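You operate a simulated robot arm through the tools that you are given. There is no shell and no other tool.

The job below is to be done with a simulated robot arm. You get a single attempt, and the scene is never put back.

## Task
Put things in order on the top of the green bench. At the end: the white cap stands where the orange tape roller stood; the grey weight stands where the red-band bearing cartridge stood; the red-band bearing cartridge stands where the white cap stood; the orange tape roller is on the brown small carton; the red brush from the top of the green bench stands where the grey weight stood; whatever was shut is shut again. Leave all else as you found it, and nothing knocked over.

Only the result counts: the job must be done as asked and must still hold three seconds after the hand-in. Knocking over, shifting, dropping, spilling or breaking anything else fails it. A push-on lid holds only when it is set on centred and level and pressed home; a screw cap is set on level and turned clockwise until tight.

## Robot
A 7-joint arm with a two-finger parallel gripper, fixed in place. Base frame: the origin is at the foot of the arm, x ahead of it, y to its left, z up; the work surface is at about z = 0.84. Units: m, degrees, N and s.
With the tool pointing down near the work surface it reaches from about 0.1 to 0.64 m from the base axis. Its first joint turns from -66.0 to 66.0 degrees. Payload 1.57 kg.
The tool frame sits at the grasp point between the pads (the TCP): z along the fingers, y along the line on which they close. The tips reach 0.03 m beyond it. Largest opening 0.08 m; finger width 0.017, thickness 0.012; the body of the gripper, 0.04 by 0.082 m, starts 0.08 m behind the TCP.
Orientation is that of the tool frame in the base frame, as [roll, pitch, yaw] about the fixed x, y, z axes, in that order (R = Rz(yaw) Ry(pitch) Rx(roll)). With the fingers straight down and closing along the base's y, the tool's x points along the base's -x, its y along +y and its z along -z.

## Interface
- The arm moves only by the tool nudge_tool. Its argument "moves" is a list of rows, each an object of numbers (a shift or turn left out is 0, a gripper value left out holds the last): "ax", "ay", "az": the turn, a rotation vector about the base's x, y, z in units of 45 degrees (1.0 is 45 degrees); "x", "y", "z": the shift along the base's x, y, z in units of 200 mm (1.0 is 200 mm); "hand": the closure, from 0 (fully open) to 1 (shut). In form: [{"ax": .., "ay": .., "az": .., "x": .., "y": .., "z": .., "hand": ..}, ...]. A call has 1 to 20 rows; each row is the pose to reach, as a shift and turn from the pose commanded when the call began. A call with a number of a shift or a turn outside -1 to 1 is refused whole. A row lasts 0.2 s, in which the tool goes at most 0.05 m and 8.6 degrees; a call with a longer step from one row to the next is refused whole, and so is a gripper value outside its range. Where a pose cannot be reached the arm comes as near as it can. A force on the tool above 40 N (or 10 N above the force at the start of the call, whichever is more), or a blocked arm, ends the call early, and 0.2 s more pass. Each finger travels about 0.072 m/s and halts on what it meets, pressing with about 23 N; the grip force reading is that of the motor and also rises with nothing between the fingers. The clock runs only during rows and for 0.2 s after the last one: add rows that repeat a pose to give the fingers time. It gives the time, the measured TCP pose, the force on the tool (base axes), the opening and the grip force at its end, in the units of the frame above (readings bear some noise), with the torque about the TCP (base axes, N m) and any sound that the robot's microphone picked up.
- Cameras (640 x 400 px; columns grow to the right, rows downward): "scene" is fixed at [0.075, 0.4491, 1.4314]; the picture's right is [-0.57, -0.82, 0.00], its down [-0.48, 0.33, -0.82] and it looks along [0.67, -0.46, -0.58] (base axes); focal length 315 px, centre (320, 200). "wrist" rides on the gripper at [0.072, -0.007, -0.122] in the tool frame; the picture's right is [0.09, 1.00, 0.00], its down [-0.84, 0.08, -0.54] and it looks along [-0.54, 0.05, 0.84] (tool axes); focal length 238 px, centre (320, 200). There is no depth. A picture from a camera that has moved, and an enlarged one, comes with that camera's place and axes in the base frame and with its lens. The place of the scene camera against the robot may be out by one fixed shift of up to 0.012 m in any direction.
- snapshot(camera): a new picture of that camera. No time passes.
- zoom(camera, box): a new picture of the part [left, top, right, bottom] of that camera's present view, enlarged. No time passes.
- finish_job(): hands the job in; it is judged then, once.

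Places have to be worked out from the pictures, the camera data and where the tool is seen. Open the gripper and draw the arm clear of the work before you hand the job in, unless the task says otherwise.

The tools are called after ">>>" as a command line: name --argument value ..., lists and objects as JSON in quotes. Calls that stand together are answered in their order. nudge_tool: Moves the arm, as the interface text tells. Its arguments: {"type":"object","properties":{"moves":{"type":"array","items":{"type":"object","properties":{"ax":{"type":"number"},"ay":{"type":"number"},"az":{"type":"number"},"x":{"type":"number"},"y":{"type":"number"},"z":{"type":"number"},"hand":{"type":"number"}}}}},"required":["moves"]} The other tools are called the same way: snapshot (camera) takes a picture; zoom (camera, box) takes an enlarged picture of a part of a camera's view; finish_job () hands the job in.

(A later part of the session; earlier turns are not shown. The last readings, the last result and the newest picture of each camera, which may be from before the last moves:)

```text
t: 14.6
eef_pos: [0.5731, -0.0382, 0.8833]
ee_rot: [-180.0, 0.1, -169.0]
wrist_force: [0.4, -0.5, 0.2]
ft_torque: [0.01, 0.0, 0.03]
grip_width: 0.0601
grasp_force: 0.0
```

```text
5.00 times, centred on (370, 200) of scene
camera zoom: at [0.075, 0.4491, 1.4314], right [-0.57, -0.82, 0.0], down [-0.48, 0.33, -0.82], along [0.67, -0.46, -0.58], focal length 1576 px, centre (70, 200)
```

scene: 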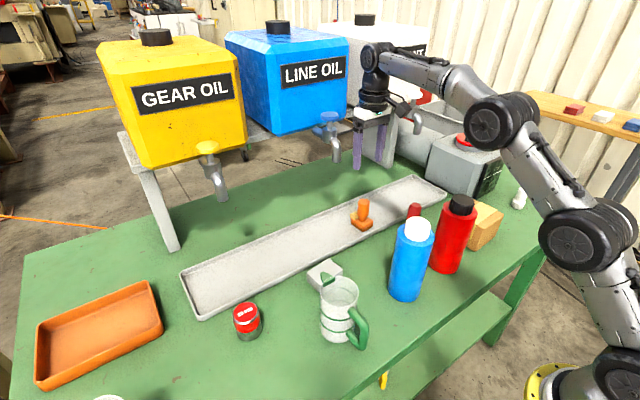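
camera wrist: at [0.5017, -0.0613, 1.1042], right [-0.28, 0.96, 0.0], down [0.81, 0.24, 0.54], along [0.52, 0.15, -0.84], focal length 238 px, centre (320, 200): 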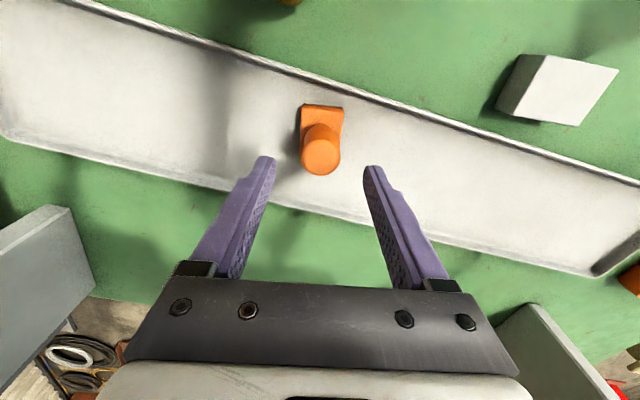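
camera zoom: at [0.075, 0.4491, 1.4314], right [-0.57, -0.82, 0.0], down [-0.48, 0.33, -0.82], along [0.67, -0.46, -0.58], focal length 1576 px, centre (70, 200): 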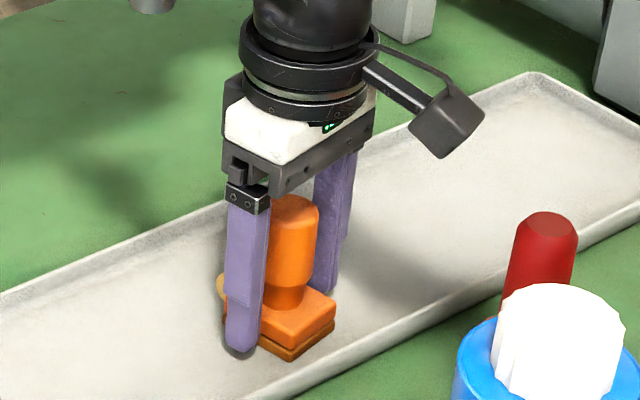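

The fingers straddle the block with room on each side. Closing now, then a slow small lift to test the hold.

>>> nudge_tool --moves '[{"hand": 0.5}, {"hand": 0.8}, {"hand": 1.0}, {"hand": 1.0}, {"hand": 1.0}]'

>>> nudge_tool --moves '[{"z": 0.02, "hand": 1.0}, {"z": 0.04, "hand": 1.0}, {"z": 0.06, "hand": 1.0}, {"z": 0.06, "hand": 1.0}]'

>>> zoom --camera "wrist" --box '[230, 100, 410, 250]'

>>> zoom --camera "scene" --box '[320, 160, 420, 240]'

```text
t: 15.8
eef_pos: [0.5733, -0.0401, 0.8821]
ee_rot: [-180.0, 0.0, -169.1]
wrist_force: [0.1, 0.3, -0.3]
ft_torque: [0.0, -0.05, 0.0]
grip_width: 0.0413
grasp_force: 23.4
```

```text
t: 16.8
eef_pos: [0.5725, -0.0396, 0.895]
ee_rot: [180.0, 0.0, -169.0]
wrist_force: [0.5, 0.1, -2.1]
ft_torque: [-0.02, 0.02, -0.04]
grip_width: 0.0416
grasp_force: 22.7
```

```text
2.67 times, centred on (320, 175) of wrist
camera zoom: at [0.503, -0.0607, 1.0164], right [-0.28, 0.96, 0.0], down [0.81, 0.24, 0.54], along [0.52, 0.15, -0.84], focal length 636 px, centre (320, 267)
```

zoom: 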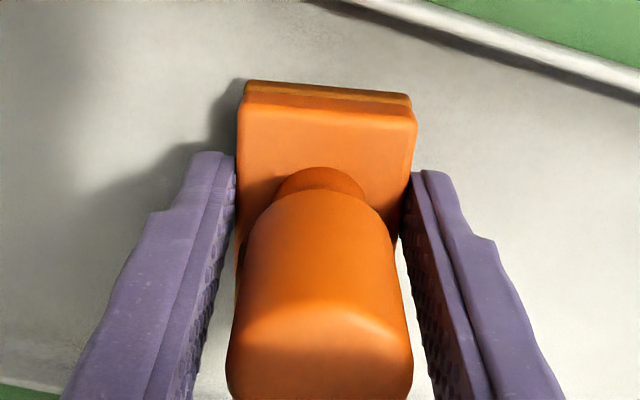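

```text
5.00 times, centred on (370, 200) of scene
camera zoom: at [0.075, 0.4491, 1.4314], right [-0.57, -0.82, 0.0], down [-0.48, 0.33, -0.82], along [0.67, -0.46, -0.58], focal length 1576 px, centre (70, 200)
```

zoom: 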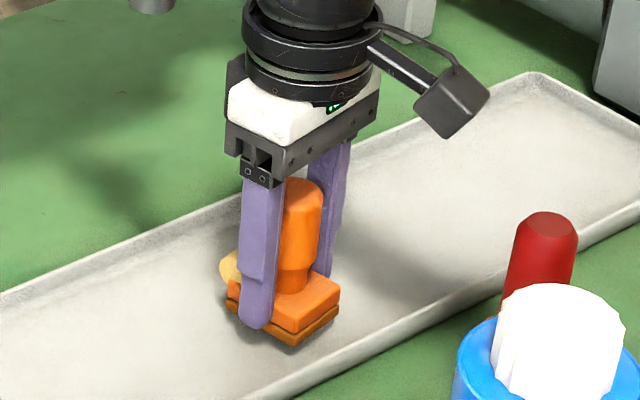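

The roller is held by its base and hangs level (about 2 N). I'll raise it gently to z ≈ 1.08.

>>> nudge_tool --moves '[{"z": 0.03, "hand": 1.0}, {"z": 0.08, "hand": 1.0}, {"z": 0.14, "hand": 1.0}, {"z": 0.21, "hand": 1.0}, {"z": 0.28, "hand": 1.0}, {"z": 0.35, "hand": 1.0}, {"z": 0.42, "hand": 1.0}, {"z": 0.49, "hand": 1.0}, {"z": 0.56, "hand": 1.0}, {"z": 0.63, "hand": 1.0}, {"z": 0.7, "hand": 1.0}, {"z": 0.77, "hand": 1.0}, {"z": 0.84, "hand": 1.0}, {"z": 0.9, "hand": 1.0}, {"z": 0.93, "hand": 1.0}, {"z": 0.95, "hand": 1.0}, {"z": 0.95, "hand": 1.0}]'

>>> snapshot --camera "scene"

>>> snapshot --camera "wrist"

```text
t: 20.4
eef_pos: [0.5734, -0.0396, 1.084]
ee_rot: [180.0, 0.0, -169.0]
wrist_force: [-0.2, 1.2, -1.6]
ft_torque: [0.01, 0.03, 0.03]
grip_width: 0.0413
grasp_force: 23.1
```

```text
taken
```

scene: 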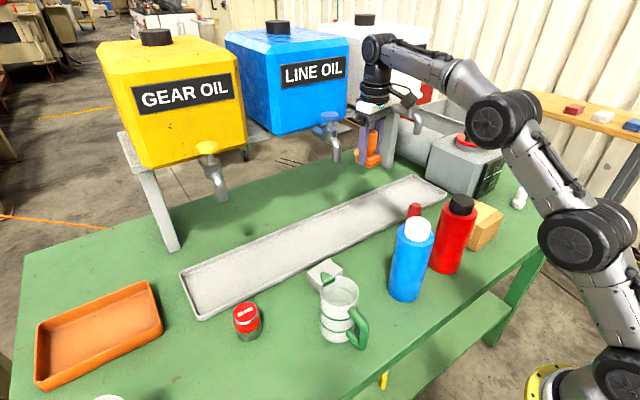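

```text
taken
camera wrist: at [0.5035, -0.06, 1.2065], right [-0.28, 0.96, 0.0], down [0.81, 0.24, 0.54], along [0.52, 0.15, -0.84], focal length 238 px, centre (320, 200)
```

wrist: 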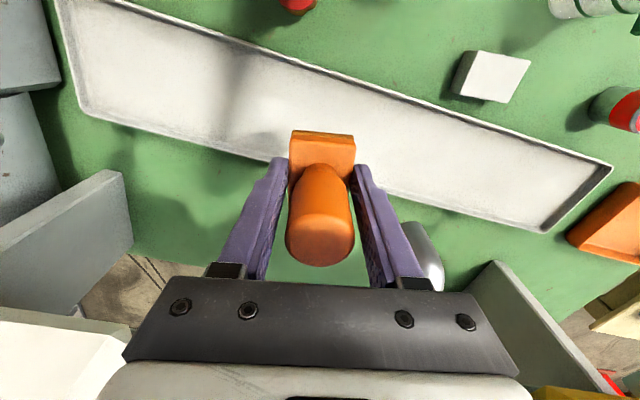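

The roller hangs level at z 1.085. I'll carry it toward the carton at (0.374,-0.26), staying clear of the bottles and the machine.

>>> nudge_tool --moves '[{"x": -0.04, "y": -0.04, "hand": 1.0}, {"x": -0.12, "y": -0.13, "hand": 1.0}, {"x": -0.22, "y": -0.24, "hand": 1.0}, {"x": -0.32, "y": -0.35, "hand": 1.0}, {"x": -0.42, "y": -0.46, "hand": 1.0}, {"x": -0.52, "y": -0.57, "hand": 1.0}, {"x": -0.62, "y": -0.68, "hand": 1.0}, {"x": -0.72, "y": -0.79, "hand": 1.0}, {"x": -0.8, "y": -0.88, "hand": 1.0}, {"x": -0.85, "y": -0.94, "hand": 1.0}, {"x": -0.87, "y": -0.96, "hand": 1.0}, {"x": -0.87, "y": -0.96, "hand": 1.0}]'

>>> snapshot --camera "wrist"

>>> snapshot --camera "scene"

```text
t: 23.0
eef_pos: [0.3979, -0.2308, 1.0836]
ee_rot: [-179.9, 0.0, -169.0]
wrist_force: [0.2, 0.5, -2.2]
ft_torque: [-0.01, 0.05, 0.02]
grip_width: 0.0415
grasp_force: 22.5
```

```text
taken
camera wrist: at [0.3284, -0.252, 1.2058], right [-0.28, 0.96, 0.0], down [0.81, 0.24, 0.54], along [0.52, 0.15, -0.84], focal length 238 px, centre (320, 200)
```

wrist: 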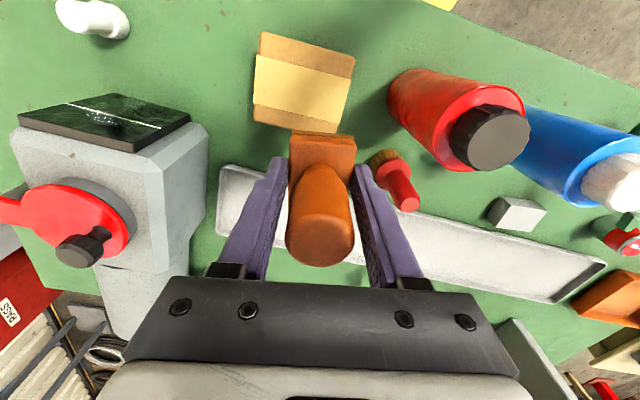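

```text
taken
```

scene: 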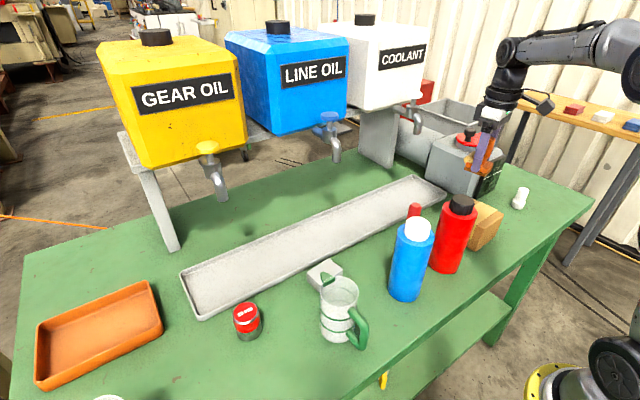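

Now above the carton's near side; I'll measure the carton's top more precisely from this viewpoint.

>>> zoom --camera "wrist" --box '[240, 20, 368, 140]'

>>> zoom --camera "scene" --box '[440, 120, 540, 260]'

```text
3.33 times, centred on (304, 80) of wrist
camera zoom: at [0.3284, -0.252, 1.2058], right [-0.28, 0.96, 0.0], down [0.81, 0.24, 0.54], along [0.52, 0.15, -0.84], focal length 794 px, centre (373, 600)
```

zoom: 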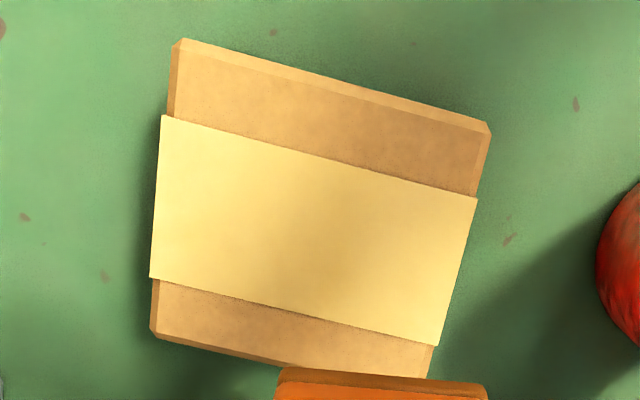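

```text
2.86 times, centred on (490, 190) of scene
camera zoom: at [0.075, 0.4491, 1.4314], right [-0.57, -0.82, 0.0], down [-0.48, 0.33, -0.82], along [0.67, -0.46, -0.58], focal length 900 px, centre (-166, 229)
```

zoom: 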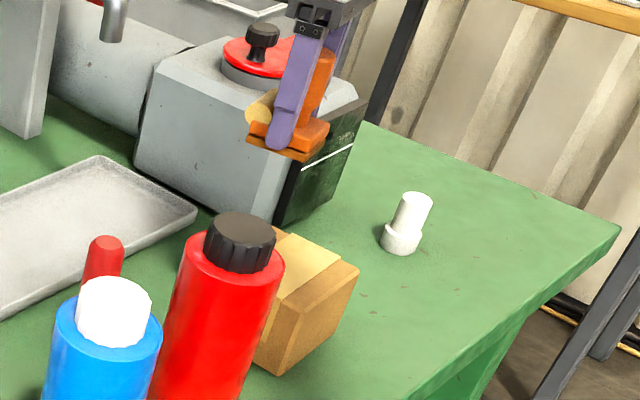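

Two views agree on a carton top centre of about (0.372,-0.26) at z≈0.92. I'll move over the centre and lower to about 1.5 cm above the top.

>>> nudge_tool --moves '[{"x": -0.06, "y": -0.06, "hand": 1.0}, {"x": -0.138, "y": -0.142, "hand": 1.0}, {"x": -0.138, "y": -0.142, "z": -0.05, "hand": 1.0}, {"x": -0.138, "y": -0.142, "z": -0.15, "hand": 1.0}, {"x": -0.138, "y": -0.142, "z": -0.25, "hand": 1.0}, {"x": -0.138, "y": -0.142, "z": -0.35, "hand": 1.0}, {"x": -0.138, "y": -0.142, "z": -0.45, "hand": 1.0}, {"x": -0.138, "y": -0.142, "z": -0.52, "hand": 1.0}, {"x": -0.138, "y": -0.142, "z": -0.54, "hand": 1.0}, {"x": -0.138, "y": -0.142, "z": -0.54, "hand": 1.0}]'

>>> snapshot --camera "wrist"

>>> zoom --camera "scene" --box '[440, 140, 540, 260]'

```text
t: 25.2
eef_pos: [0.3706, -0.259, 0.9766]
ee_rot: [-180.0, 0.0, -169.0]
wrist_force: [0.4, -0.3, -1.9]
ft_torque: [-0.02, 0.0, -0.01]
grip_width: 0.0416
grasp_force: 22.8
```

```text
taken
camera wrist: at [0.3013, -0.2798, 1.0987], right [-0.28, 0.96, 0.0], down [0.81, 0.24, 0.54], along [0.52, 0.15, -0.84], focal length 238 px, centre (320, 200)
```

wrist: 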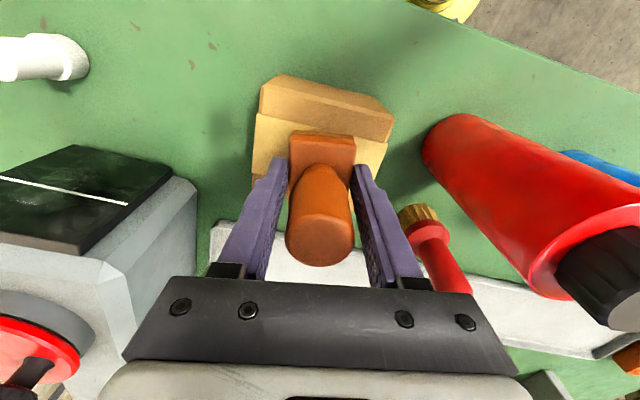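

```text
3.33 times, centred on (490, 200) of scene
camera zoom: at [0.075, 0.4491, 1.4314], right [-0.57, -0.82, 0.0], down [-0.48, 0.33, -0.82], along [0.67, -0.46, -0.58], focal length 1050 px, centre (-247, 200)
```

zoom: 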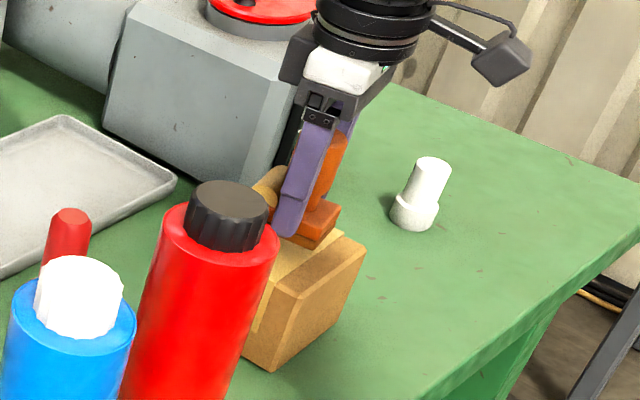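

The roller is centred just above the carton top. I'll lower in tiny steps, watching the force for contact.

>>> nudge_tool --moves '[{"z": -0.015, "hand": 1.0}, {"z": -0.03, "hand": 1.0}, {"z": -0.045, "hand": 1.0}, {"z": -0.06, "hand": 1.0}, {"z": -0.07, "hand": 1.0}]'

>>> zoom --camera "scene" --box '[460, 180, 524, 240]'

```text
t: 26.4
eef_pos: [0.3727, -0.2606, 0.9612]
ee_rot: [180.0, 0.0, -169.0]
wrist_force: [-0.3, -0.1, -1.9]
ft_torque: [0.02, 0.03, 0.0]
grip_width: 0.0415
grasp_force: 23.1
```

```text
6.67 times, centred on (492, 210) of scene
camera zoom: at [0.075, 0.4491, 1.4314], right [-0.57, -0.82, 0.0], down [-0.48, 0.33, -0.82], along [0.67, -0.46, -0.58], focal length 2101 px, centre (-827, 133)
```

zoom: 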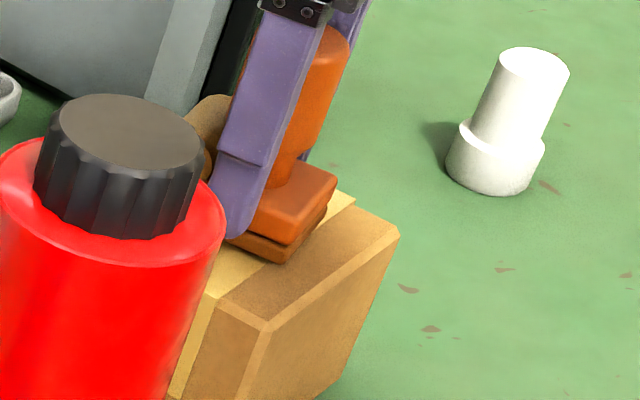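

Very near contact. Continuing down in 1 mm steps.

>>> nudge_tool --moves '[{"z": -0.005, "hand": 1.0}, {"z": -0.01, "hand": 1.0}, {"z": -0.015, "hand": 1.0}, {"z": -0.015, "hand": 1.0}]'

>>> zoom --camera "scene" --box '[460, 180, 524, 240]'

```text
t: 27.4
eef_pos: [0.372, -0.2599, 0.9581]
ee_rot: [179.9, -0.1, -168.9]
wrist_force: [-0.6, -0.2, -1.4]
ft_torque: [0.0, 0.01, 0.01]
grip_width: 0.0414
grasp_force: 22.9
```

```text
6.67 times, centred on (492, 210) of scene
camera zoom: at [0.075, 0.4491, 1.4314], right [-0.57, -0.82, 0.0], down [-0.48, 0.33, -0.82], along [0.67, -0.46, -0.58], focal length 2101 px, centre (-827, 133)
```

zoom: 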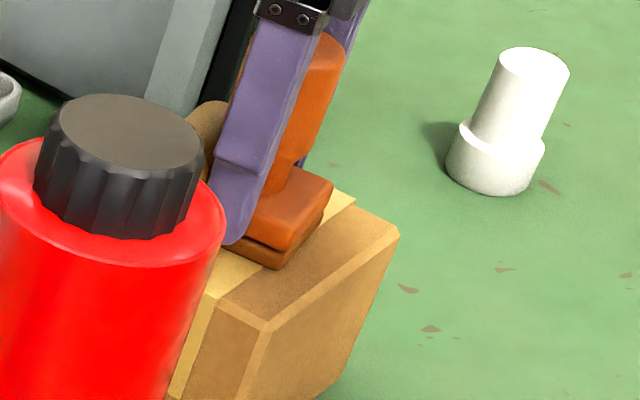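

No contact force yet; lowering further by a few millimetres.

>>> nudge_tool --moves '[{"z": -0.005, "hand": 1.0}, {"z": -0.01, "hand": 1.0}, {"z": -0.01, "hand": 1.0}]'

>>> nudge_tool --moves '[{"z": -0.005, "hand": 1.0}, {"z": -0.01, "hand": 1.0}, {"z": -0.01, "hand": 1.0}]'

>>> zoom --camera "scene" --box '[460, 180, 524, 240]'

```text
t: 28.2
eef_pos: [0.3711, -0.2599, 0.9586]
ee_rot: [-179.9, 0.1, -169.0]
wrist_force: [-3.2, 3.2, 13.6]
ft_torque: [0.17, 0.37, -0.02]
grip_width: 0.0415
grasp_force: 23.3
```

```text
t: 29.0
eef_pos: [0.3717, -0.2603, 0.9576]
ee_rot: [-179.8, 0.2, -169.0]
wrist_force: [-9.0, 5.3, 32.6]
ft_torque: [0.35, 0.49, 0.06]
grip_width: 0.0414
grasp_force: 22.4
```

```text
6.67 times, centred on (492, 210) of scene
camera zoom: at [0.0744, 0.4495, 1.4313], right [-0.57, -0.82, 0.0], down [-0.48, 0.33, -0.82], along [0.67, -0.46, -0.58], focal length 2101 px, centre (-827, 133)
```

zoom: 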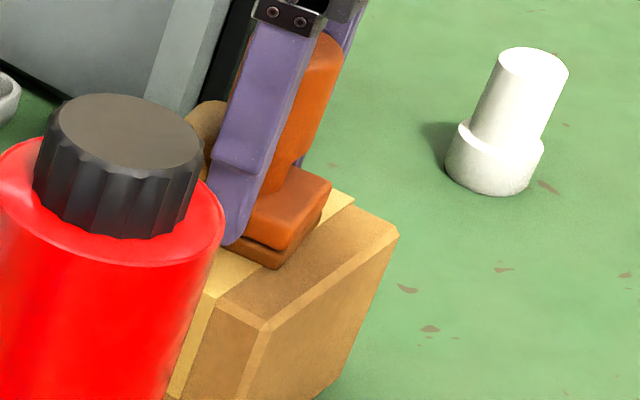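

Contact is firm (33 N). I'll back off 2 mm to relieve the pressing, then check the force before opening.

>>> nudge_tool --moves '[{"z": 0.005, "hand": 1.0}, {"z": 0.009, "hand": 1.0}, {"z": 0.009, "hand": 1.0}]'

```text
t: 29.8
eef_pos: [0.3718, -0.2597, 0.9579]
ee_rot: [-179.7, 0.2, -169.1]
wrist_force: [1.4, 0.5, 22.1]
ft_torque: [0.09, -0.08, -0.02]
grip_width: 0.0415
grasp_force: 22.7
```

>>> nudge_tool --moves '[{"z": 0.005, "hand": 1.0}, {"z": 0.008, "hand": 1.0}, {"z": 0.008, "hand": 1.0}]'

```text
t: 30.6
eef_pos: [0.3721, -0.2601, 0.9582]
ee_rot: [179.9, 0.0, -169.0]
wrist_force: [4.1, -2.6, 9.0]
ft_torque: [-0.17, -0.41, -0.05]
grip_width: 0.0418
grasp_force: 22.9
```

>>> nudge_tool --moves '[{"z": 0.004, "hand": 1.0}, {"z": 0.004, "hand": 1.0}]'

>>> zoom --camera "scene" --box '[460, 180, 524, 240]'

>>> zoom --camera "wrist" --box '[230, 70, 410, 280]'

```text
t: 31.2
eef_pos: [0.3706, -0.2589, 0.9584]
ee_rot: [179.7, -0.2, -169.0]
wrist_force: [0.4, -1.1, 0.8]
ft_torque: [-0.05, -0.05, -0.03]
grip_width: 0.0415
grasp_force: 23.6
```

```text
6.67 times, centred on (492, 210) of scene
camera zoom: at [0.075, 0.4491, 1.4314], right [-0.57, -0.82, 0.0], down [-0.48, 0.33, -0.82], along [0.67, -0.46, -0.58], focal length 2101 px, centre (-827, 133)
```

zoom: 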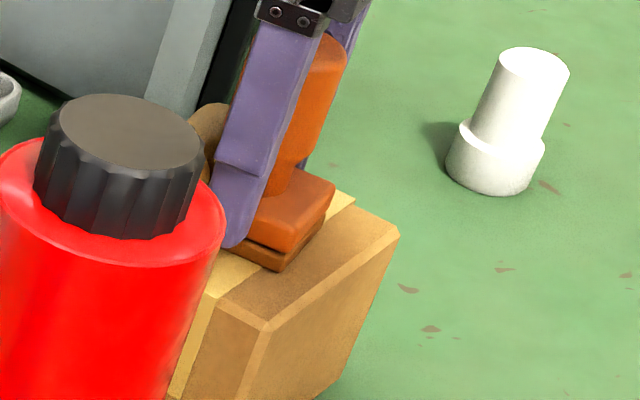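

```text
1.90 times, centred on (320, 175) of wrist
camera zoom: at [0.3014, -0.2801, 1.0805], right [-0.28, 0.96, 0.0], down [0.81, 0.23, 0.54], along [0.52, 0.15, -0.84], focal length 454 px, centre (320, 248)
```

zoom: 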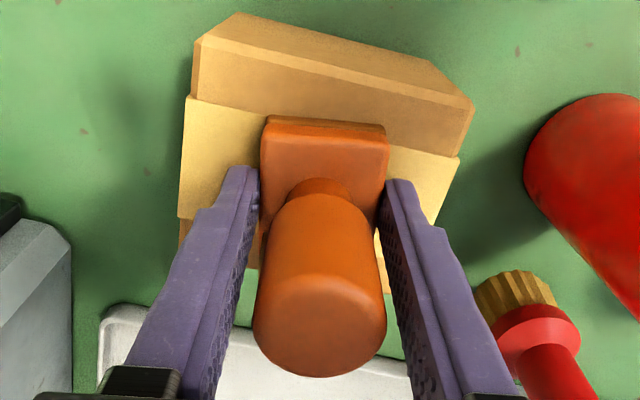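

Force is near zero and the roller rests on the carton. I'll open the fingers gently.

>>> nudge_tool --moves '[{"hand": 0.48}, {"hand": 0.42}, {"hand": 0.34}, {"hand": 0.25}, {"hand": 0.25}]'

>>> zoom --camera "scene" --box '[460, 180, 524, 240]'

>>> zoom --camera "wrist" --box '[230, 70, 410, 280]'

```text
t: 32.4
eef_pos: [0.3716, -0.2601, 0.9597]
ee_rot: [-180.0, 0.0, -169.0]
wrist_force: [0.8, -0.7, -0.4]
ft_torque: [0.0, 0.0, 0.0]
grip_width: 0.0599
grasp_force: 0.1
```

```text
6.67 times, centred on (492, 210) of scene
camera zoom: at [0.075, 0.4491, 1.4314], right [-0.57, -0.82, 0.0], down [-0.48, 0.33, -0.82], along [0.67, -0.46, -0.58], focal length 2101 px, centre (-827, 133)
```

zoom: 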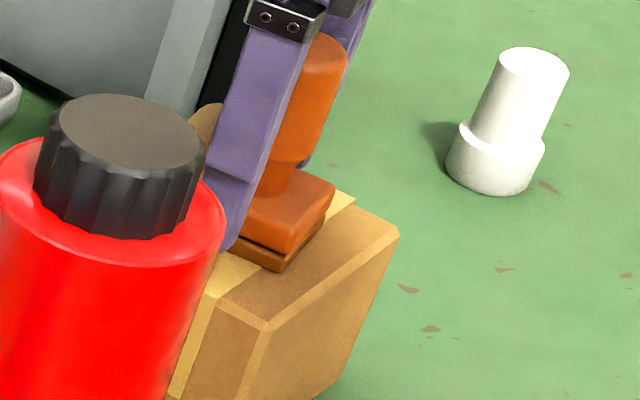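

```text
1.90 times, centred on (320, 175) of wrist
camera zoom: at [0.3019, -0.2804, 1.0818], right [-0.28, 0.96, 0.0], down [0.81, 0.24, 0.54], along [0.52, 0.15, -0.84], focal length 454 px, centre (320, 248)
```

zoom: 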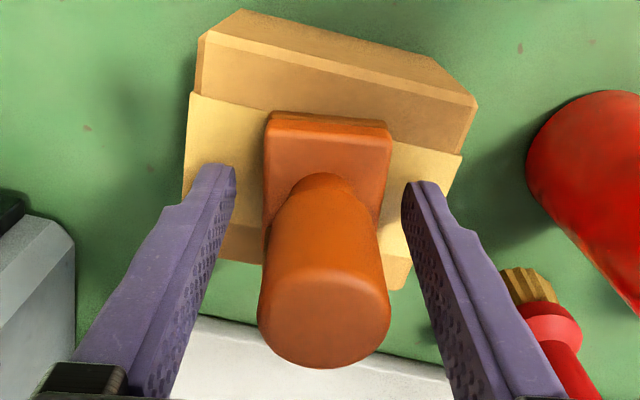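

Released; the roller stands on the carton's middle. I'll rise straight up, turn the tool back, and then head toward the white cap.

>>> nudge_tool --moves '[{"z": 0.08}, {"z": 0.2}, {"z": 0.35}, {"z": 0.55}, {"z": 0.7}, {"z": 0.7, "az": -0.12, "y": -0.15}, {"z": 0.7, "az": -0.245, "y": -0.35}, {"z": 0.7, "az": -0.245, "y": -0.55}, {"z": 0.7, "az": -0.245, "y": -0.75}, {"z": 0.7, "az": -0.245, "y": -0.95}, {"z": 0.7, "az": -0.245, "y": -0.95}]'

>>> snapshot --camera "wrist"

>>> snapshot --camera "scene"

```text
t: 34.8
eef_pos: [0.3693, -0.451, 1.1006]
ee_rot: [-180.0, -0.1, -180.0]
wrist_force: [-0.4, 0.0, -0.7]
ft_torque: [0.0, -0.02, 0.01]
grip_width: 0.0599
grasp_force: 0.1
```

```text
taken
camera wrist: at [0.297, -0.4577, 1.2225], right [-0.09, 1.0, 0.0], down [0.84, 0.08, 0.54], along [0.54, 0.05, -0.84], focal length 238 px, centre (320, 200)
```

wrist: 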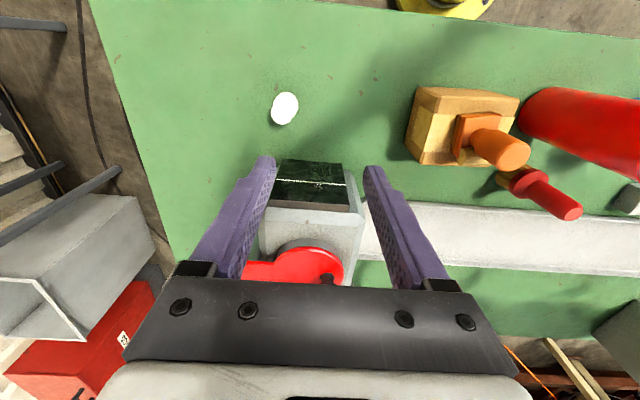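

```text
taken
```

scene: 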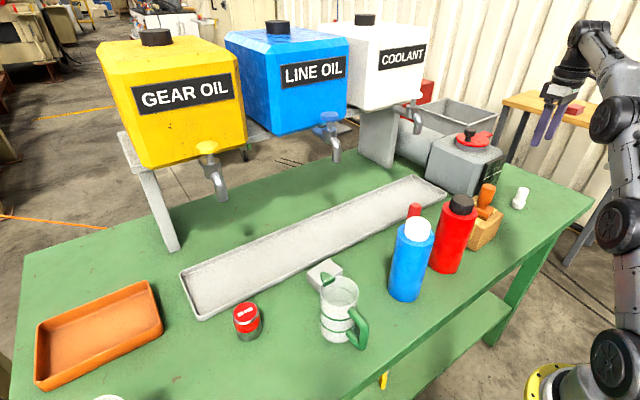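

The roller stands on the carton. The white cap is seen almost from above now; I'll zoom to measure it.

>>> zoom --camera "wrist" --box '[252, 80, 316, 136]'

>>> zoom --camera "scene" --box '[450, 170, 540, 250]'

```text
7.14 times, centred on (284, 108) of wrist
camera zoom: at [0.297, -0.4577, 1.2225], right [-0.09, 1.0, 0.0], down [0.84, 0.08, 0.54], along [0.54, 0.05, -0.84], focal length 1702 px, centre (577, 857)
```

zoom: 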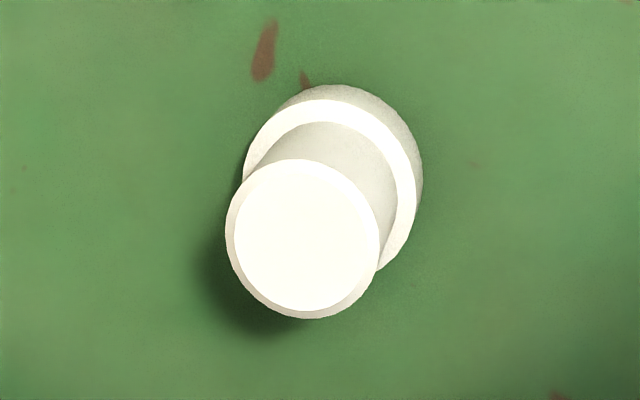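

```text
5.00 times, centred on (495, 210) of scene
camera zoom: at [0.075, 0.4491, 1.4314], right [-0.57, -0.82, 0.0], down [-0.48, 0.33, -0.82], along [0.67, -0.46, -0.58], focal length 1576 px, centre (-555, 150)
```

zoom: 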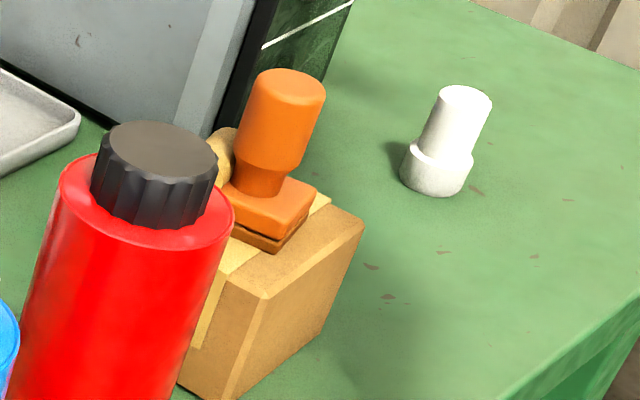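

The cap's axis is at about (0.3755,-0.501), upper part 28 mm across, top z≈0.90. I'll move directly above it and descend partway for a check.

>>> nudge_tool --moves '[{"x": 0.01, "y": -0.12}, {"x": 0.022, "y": -0.257}, {"x": 0.022, "y": -0.257, "z": -0.15}, {"x": 0.022, "y": -0.257, "z": -0.35}, {"x": 0.022, "y": -0.257, "z": -0.55}, {"x": 0.022, "y": -0.257, "z": -0.7}, {"x": 0.022, "y": -0.257, "z": -0.7}]'

>>> snapshot --camera "wrist"

>>> snapshot --camera "scene"

```text
t: 36.4
eef_pos: [0.379, -0.5021, 0.959]
ee_rot: [-180.0, 0.0, -180.0]
wrist_force: [0.8, -1.1, -0.6]
ft_torque: [-0.02, -0.02, 0.03]
grip_width: 0.0599
grasp_force: 0.1
out of reach, approached as far as the arm can: row 1, 2, 3, 4
```

```text
taken
camera wrist: at [0.3058, -0.5087, 1.0816], right [-0.09, 1.0, 0.0], down [0.84, 0.08, 0.54], along [0.54, 0.05, -0.84], focal length 238 px, centre (320, 200)
```

wrist: 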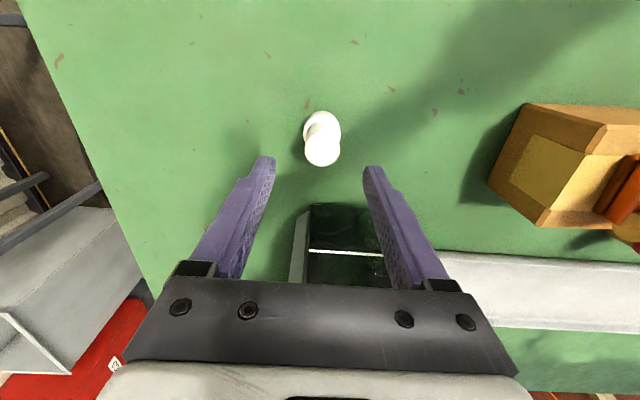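

```text
taken
```

scene: 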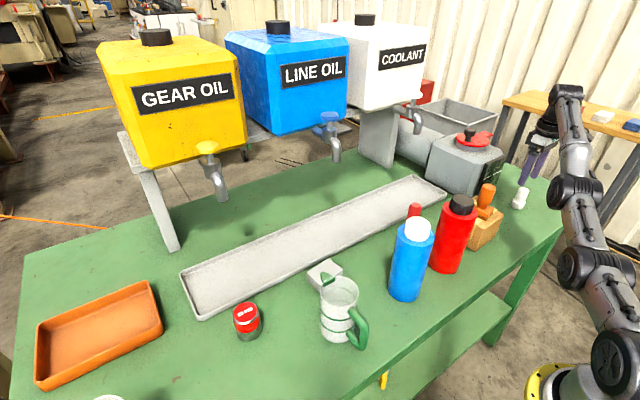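

The tool is over the cap (the higher rows were just beyond reach, but this height is fine). Zooming to check alignment.

>>> zoom --camera "wrist" --box '[256, 90, 384, 190]'

```text
4.00 times, centred on (320, 140) of wrist
camera zoom: at [0.3058, -0.5087, 1.0816], right [-0.09, 1.0, 0.0], down [0.84, 0.08, 0.54], along [0.54, 0.05, -0.84], focal length 953 px, centre (320, 440)
```

zoom: 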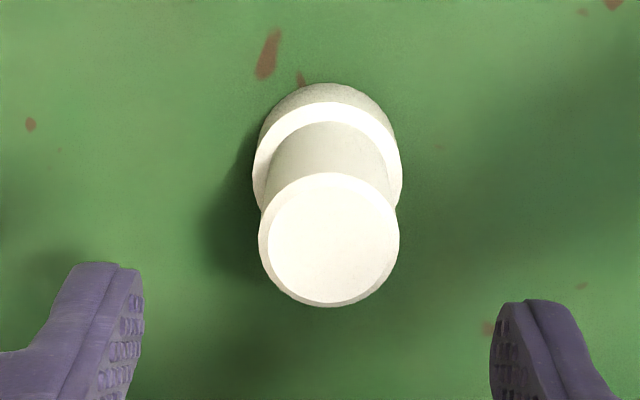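

The cap sits ~3 mm nearer and 1 mm left of the tool centre; I'll correct that and descend to z ≈ 0.892, then check.

>>> nudge_tool --moves '[{"x": -0.013, "y": 0.005, "z": -0.1}, {"x": -0.013, "y": 0.005, "z": -0.2}, {"x": -0.013, "y": 0.005, "z": -0.28}, {"x": -0.013, "y": 0.005, "z": -0.339}, {"x": -0.013, "y": 0.005, "z": -0.339}]'

>>> zoom --camera "wrist" --box '[240, 100, 400, 240]'

>>> zoom --camera "scene" --box '[480, 100, 600, 220]'

```text
t: 37.6
eef_pos: [0.3912, -0.5239, 0.8951]
ee_rot: [179.9, -0.1, -180.0]
wrist_force: [0.0, -0.3, -0.4]
ft_torque: [-0.02, 0.0, 0.02]
grip_width: 0.06
grasp_force: 0.0
out of reach, approached as far as the arm can: row 1, 2, 3, 4, 5
```

```text
2.86 times, centred on (320, 170) of wrist
camera zoom: at [0.3192, -0.5316, 1.0168], right [-0.09, 1.0, 0.0], down [0.84, 0.08, 0.54], along [0.54, 0.05, -0.84], focal length 681 px, centre (320, 286)
```

zoom: 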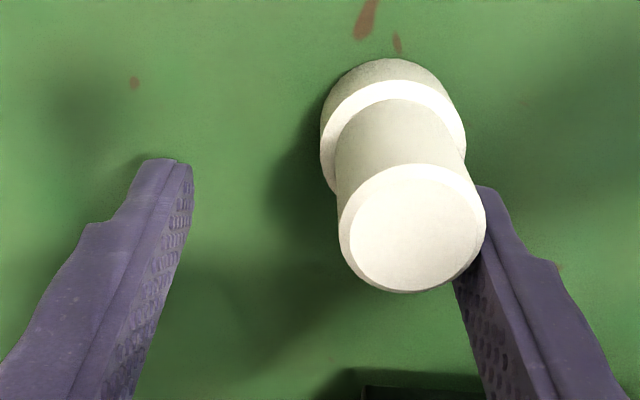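

```text
3.33 times, centred on (540, 160) of scene
camera zoom: at [0.075, 0.4491, 1.4314], right [-0.57, -0.82, 0.0], down [-0.48, 0.33, -0.82], along [0.67, -0.46, -0.58], focal length 1050 px, centre (-413, 333)
```

zoom: 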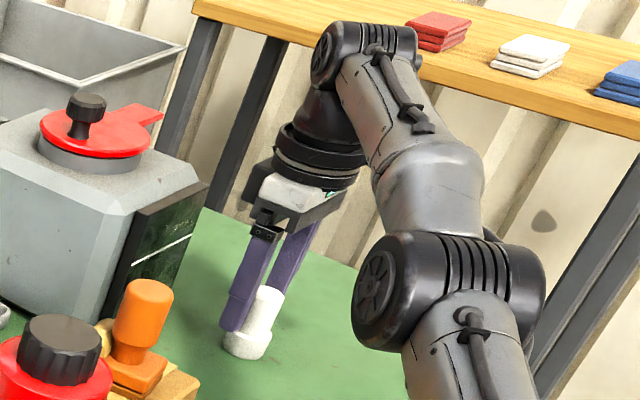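

The arm could not fold to that pose with this tool yaw and ended ~2.5 cm farther out; the right finger nudged the (still standing) cap slightly. I'll back up gently first, then turn the tool to a yaw that suits this side of the reach.

>>> nudge_tool --moves '[{"z": 0.06, "hand": 0.25}, {"z": 0.14, "hand": 0.25}, {"z": 0.24, "hand": 0.25}, {"z": 0.34, "hand": 0.25}, {"z": 0.34, "hand": 0.25}]'

>>> snapshot --camera "wrist"

>>> zoom --camera "scene" --box '[490, 170, 554, 210]'

```text
t: 38.8
eef_pos: [0.3733, -0.5007, 0.9585]
ee_rot: [179.9, 0.0, 180.0]
wrist_force: [-0.8, 0.3, -0.1]
ft_torque: [0.01, 0.01, 0.03]
grip_width: 0.0597
grasp_force: 0.0
out of reach, approached as far as the arm can: row 1
```

```text
taken
camera wrist: at [0.3005, -0.5071, 1.0808], right [-0.09, 1.0, 0.0], down [0.84, 0.08, 0.54], along [0.54, 0.05, -0.84], focal length 238 px, centre (320, 200)
```

wrist: 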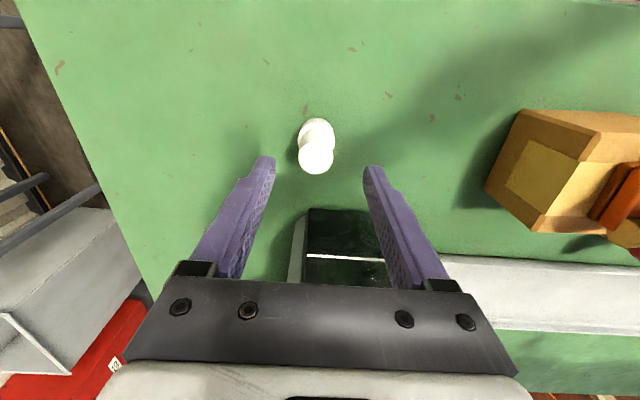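

```text
10.00 times, centred on (522, 190) of scene
camera zoom: at [0.075, 0.4491, 1.4314], right [-0.57, -0.82, 0.0], down [-0.48, 0.33, -0.82], along [0.67, -0.46, -0.58], focal length 3151 px, centre (-1700, 300)
```

zoom: 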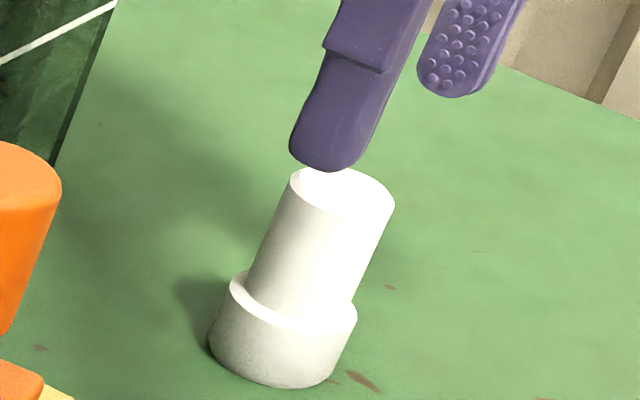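

The cap is still upright, shifted only a few millimetres. Zooming to get its present position, then I'll turn the tool.

>>> zoom --camera "wrist" --box '[256, 90, 384, 190]'

```text
4.00 times, centred on (320, 140) of wrist
camera zoom: at [0.3005, -0.5071, 1.0808], right [-0.09, 1.0, 0.0], down [0.84, 0.08, 0.54], along [0.54, 0.05, -0.84], focal length 953 px, centre (320, 440)
```

zoom: 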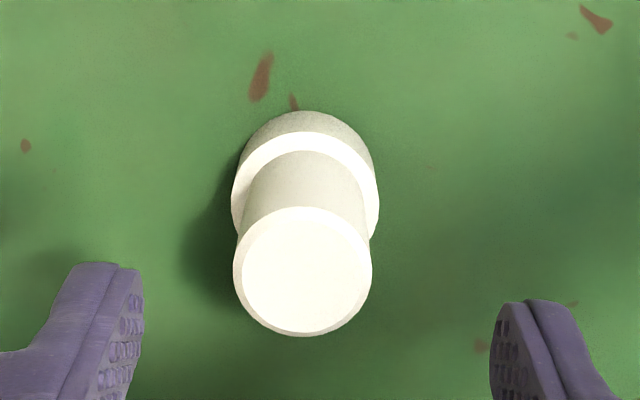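

The cap now stands at about (0.377,-0.5035); its original spot was (0.376,-0.5005). I'll draw back a little and turn the tool -45° so the wrist is in a natural position for this side.

>>> nudge_tool --moves '[{"z": 0.1, "y": 0.1, "hand": 0.25}, {"z": 0.15, "y": 0.2, "az": -0.16, "hand": 0.25}, {"z": 0.15, "y": 0.25, "az": -0.33, "hand": 0.25}, {"z": 0.15, "y": 0.25, "az": -0.5, "hand": 0.25}, {"z": 0.15, "y": 0.25, "az": -0.67, "hand": 0.25}, {"z": 0.15, "y": 0.25, "az": -0.84, "hand": 0.25}, {"z": 0.15, "y": 0.25, "az": -1.0, "hand": 0.25}, {"z": 0.15, "y": 0.25, "az": -1.0, "hand": 0.25}]'

>>> snapshot --camera "wrist"

>>> snapshot --camera "scene"

```text
t: 40.6
eef_pos: [0.3738, -0.4505, 0.9893]
ee_rot: [-179.9, 0.0, 135.0]
wrist_force: [0.2, 0.6, -0.1]
ft_torque: [0.02, 0.01, 0.0]
grip_width: 0.0598
grasp_force: 0.1
```

```text
taken
camera wrist: at [0.317, -0.4043, 1.1111], right [0.64, 0.77, 0.0], down [0.65, -0.54, 0.54], along [0.42, -0.35, -0.84], focal length 238 px, centre (320, 200)
```

wrist: 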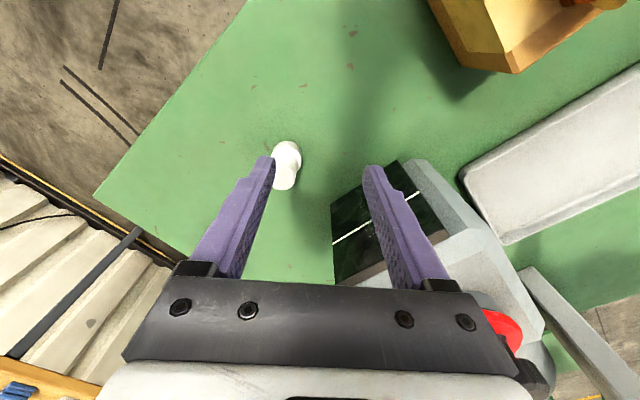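

```text
taken
```

scene: 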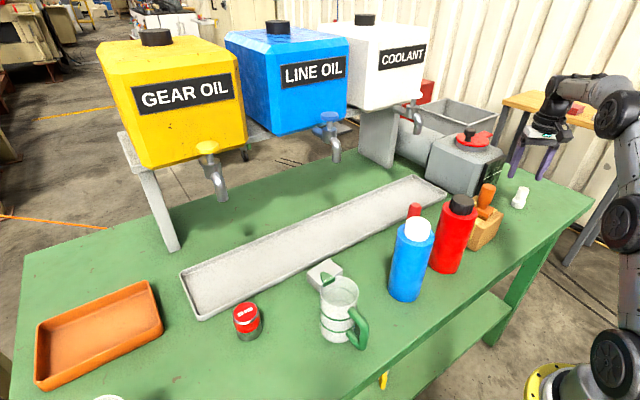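

With this yaw, I'll move over the cap's current position at the same height and see whether it's fully reachable.

>>> nudge_tool --moves '[{"x": 0.01, "y": -0.13, "hand": 0.25}, {"x": 0.021, "y": -0.268, "hand": 0.25}, {"x": 0.021, "y": -0.268, "hand": 0.25}, {"x": 0.021, "y": -0.268, "z": -0.15, "hand": 0.25}, {"x": 0.021, "y": -0.268, "z": -0.15, "hand": 0.25}]'

>>> snapshot --camera "wrist"

>>> zoom --camera "wrist" --box '[256, 90, 384, 190]'

```text
t: 41.8
eef_pos: [0.3774, -0.5024, 0.9597]
ee_rot: [179.9, -0.1, 135.0]
wrist_force: [1.0, -0.2, 0.0]
ft_torque: [0.02, 0.01, 0.03]
grip_width: 0.06
grasp_force: 0.0
```

```text
taken
camera wrist: at [0.3209, -0.4572, 1.0823], right [0.64, 0.77, 0.0], down [0.65, -0.54, 0.54], along [0.42, -0.35, -0.84], focal length 238 px, centre (320, 200)
```

wrist: 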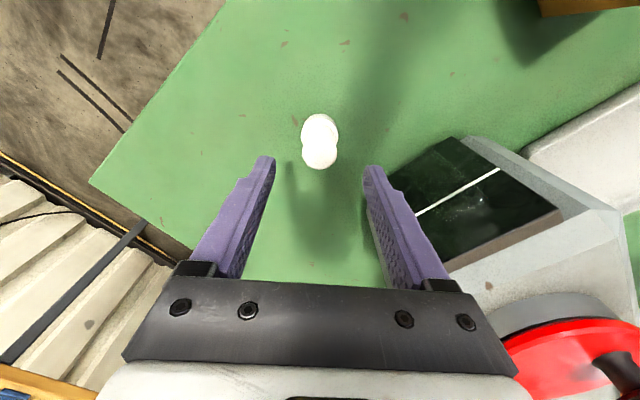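

```text
4.00 times, centred on (320, 140) of wrist
camera zoom: at [0.3209, -0.4572, 1.0823], right [0.64, 0.77, 0.0], down [0.65, -0.54, 0.54], along [0.42, -0.35, -0.84], focal length 953 px, centre (320, 440)
```

zoom: 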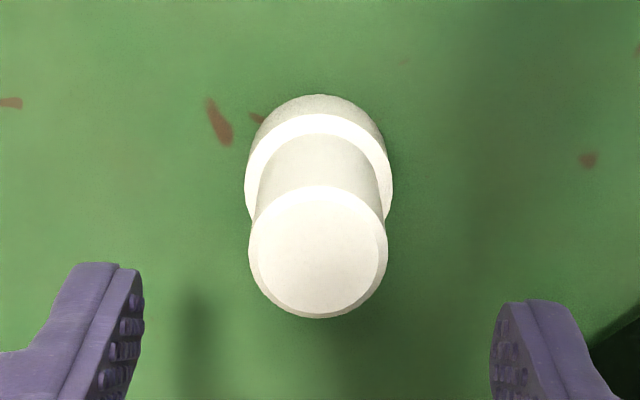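

No reach warning, and the cap is centred. Descending to z ≈ 0.892.

>>> nudge_tool --moves '[{"z": -0.1, "hand": 0.25}, {"z": -0.2, "hand": 0.25}, {"z": -0.28, "hand": 0.25}, {"z": -0.34, "hand": 0.25}, {"z": -0.34, "hand": 0.25}]'

>>> zoom --camera "wrist" --box '[240, 100, 400, 240]'

>>> zoom --camera "scene" --box '[480, 120, 580, 220]'

```text
t: 43.0
eef_pos: [0.3753, -0.5042, 0.8903]
ee_rot: [-180.0, 0.0, 135.1]
wrist_force: [0.1, 0.0, -0.2]
ft_torque: [0.03, -0.05, 0.0]
grip_width: 0.0599
grasp_force: 0.1
```

```text
2.86 times, centred on (320, 170) of wrist
camera zoom: at [0.3207, -0.4575, 1.013], right [0.64, 0.77, 0.0], down [0.65, -0.54, 0.54], along [0.42, -0.35, -0.84], focal length 681 px, centre (320, 286)
```

zoom: 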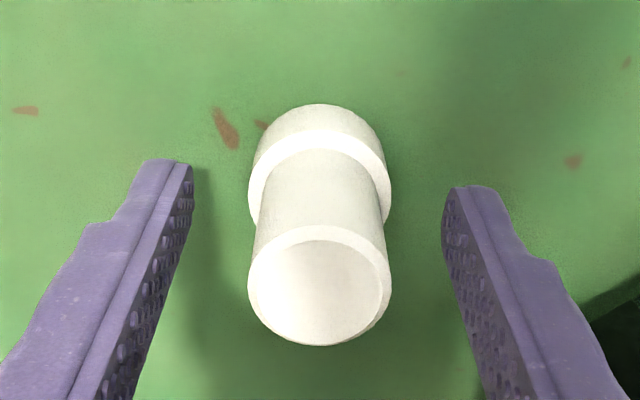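

```text
4.00 times, centred on (530, 170) of scene
camera zoom: at [0.075, 0.4491, 1.4314], right [-0.57, -0.82, 0.0], down [-0.48, 0.33, -0.82], along [0.67, -0.46, -0.58], focal length 1260 px, centre (-520, 320)
```

zoom: 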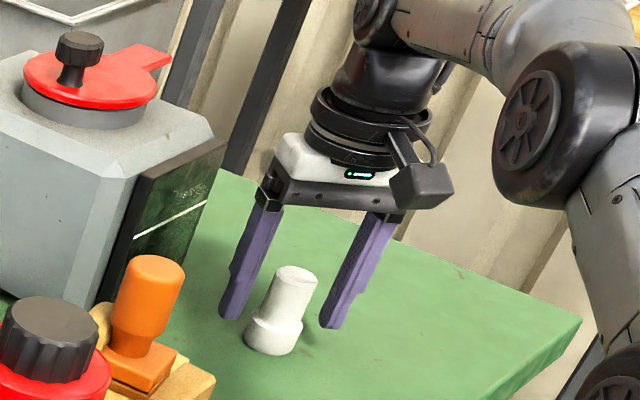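

The cap's upper part is centred between the pads. Closing, then a slow 1 cm test lift.

>>> nudge_tool --moves '[{"hand": 0.5}, {"hand": 0.8}, {"hand": 1.0}, {"hand": 1.0}, {"hand": 1.0}]'

>>> nudge_tool --moves '[{"z": 0.015, "hand": 1.0}, {"z": 0.03, "hand": 1.0}, {"z": 0.05, "hand": 1.0}, {"z": 0.05, "hand": 1.0}]'

>>> zoom --camera "wrist" --box '[240, 100, 400, 240]'

>>> zoom --camera "scene" --box '[480, 120, 580, 220]'

```text
t: 44.2
eef_pos: [0.377, -0.5042, 0.891]
ee_rot: [180.0, 0.1, 135.0]
wrist_force: [0.0, 0.1, 0.0]
ft_torque: [0.01, 0.02, -0.03]
grip_width: 0.0334
grasp_force: 22.9
```

```text
t: 45.2
eef_pos: [0.3781, -0.5035, 0.901]
ee_rot: [-180.0, 0.1, 135.0]
wrist_force: [0.1, 0.5, -0.5]
ft_torque: [0.0, -0.02, 0.02]
grip_width: 0.0335
grasp_force: 23.0
```

```text
2.86 times, centred on (320, 170) of wrist
camera zoom: at [0.3217, -0.4583, 1.0234], right [0.64, 0.77, 0.0], down [0.65, -0.54, 0.54], along [0.42, -0.35, -0.84], focal length 681 px, centre (320, 286)
```

zoom: 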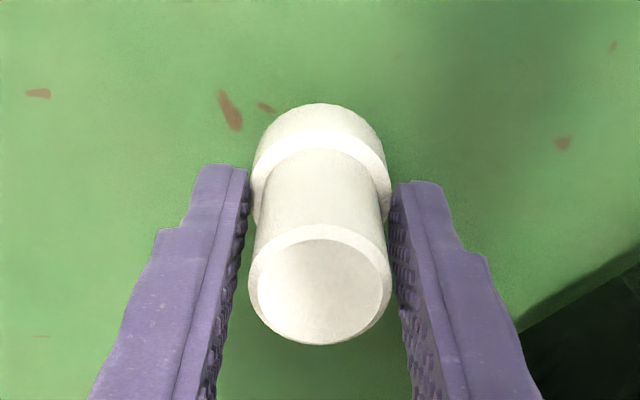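

```text
4.00 times, centred on (530, 170) of scene
camera zoom: at [0.075, 0.4491, 1.4314], right [-0.57, -0.82, 0.0], down [-0.48, 0.33, -0.82], along [0.67, -0.46, -0.58], focal length 1260 px, centre (-520, 320)
```

zoom: 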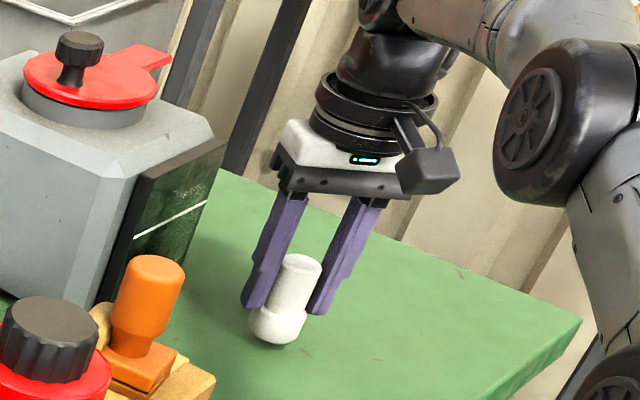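

The tips caught the rim of the wider base (0.0335 opening) rather than the upper part. I'll set it back down, open, and re-grip 1.2 cm higher on the upper cylinder for a more secure hold.

>>> nudge_tool --moves '[{"z": -0.02, "hand": 1.0}, {"z": -0.04, "hand": 1.0}, {"z": -0.048, "hand": 1.0}, {"z": -0.048, "hand": 1.0}]'

>>> nudge_tool --moves '[{"hand": 0.55}, {"hand": 0.45}, {"hand": 0.3}, {"hand": 0.25}, {"hand": 0.25, "z": 0.03}, {"hand": 0.25, "z": 0.06}, {"hand": 0.25, "z": 0.06}]'

>>> zoom --camera "wrist" --box '[240, 100, 400, 240]'

>>> zoom --camera "scene" --box '[480, 120, 580, 220]'

```text
t: 46.2
eef_pos: [0.3771, -0.5024, 0.8909]
ee_rot: [179.9, 0.1, 135.0]
wrist_force: [0.8, -0.4, -1.5]
ft_torque: [0.02, -0.01, 0.0]
grip_width: 0.0331
grasp_force: 22.9
```

```text
t: 47.8
eef_pos: [0.377, -0.5038, 0.9029]
ee_rot: [-180.0, 0.0, 135.0]
wrist_force: [-0.2, -0.8, 0.5]
ft_torque: [-0.01, 0.01, 0.0]
grip_width: 0.06
grasp_force: 0.1
```

```text
2.86 times, centred on (320, 170) of wrist
camera zoom: at [0.3215, -0.4577, 1.0258], right [0.64, 0.77, 0.0], down [0.65, -0.54, 0.54], along [0.42, -0.35, -0.84], focal length 681 px, centre (320, 286)
```

zoom: 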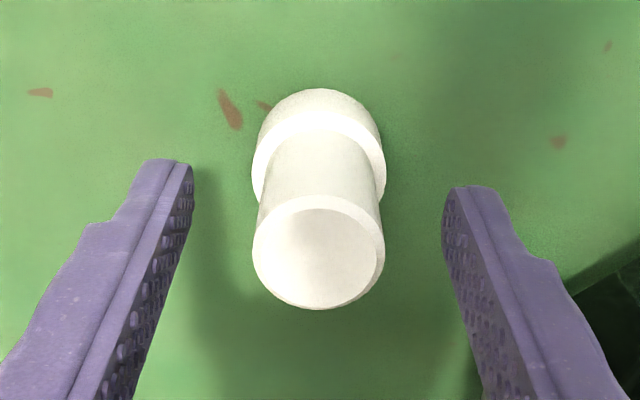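

```text
4.00 times, centred on (530, 170) of scene
camera zoom: at [0.075, 0.4491, 1.4314], right [-0.57, -0.82, 0.0], down [-0.48, 0.33, -0.82], along [0.67, -0.46, -0.58], focal length 1260 px, centre (-520, 320)
```

zoom: 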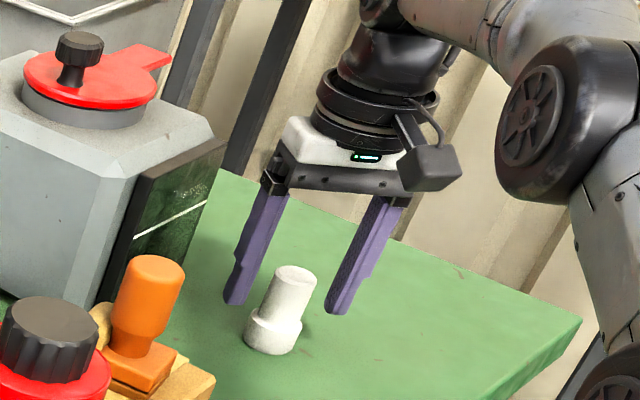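

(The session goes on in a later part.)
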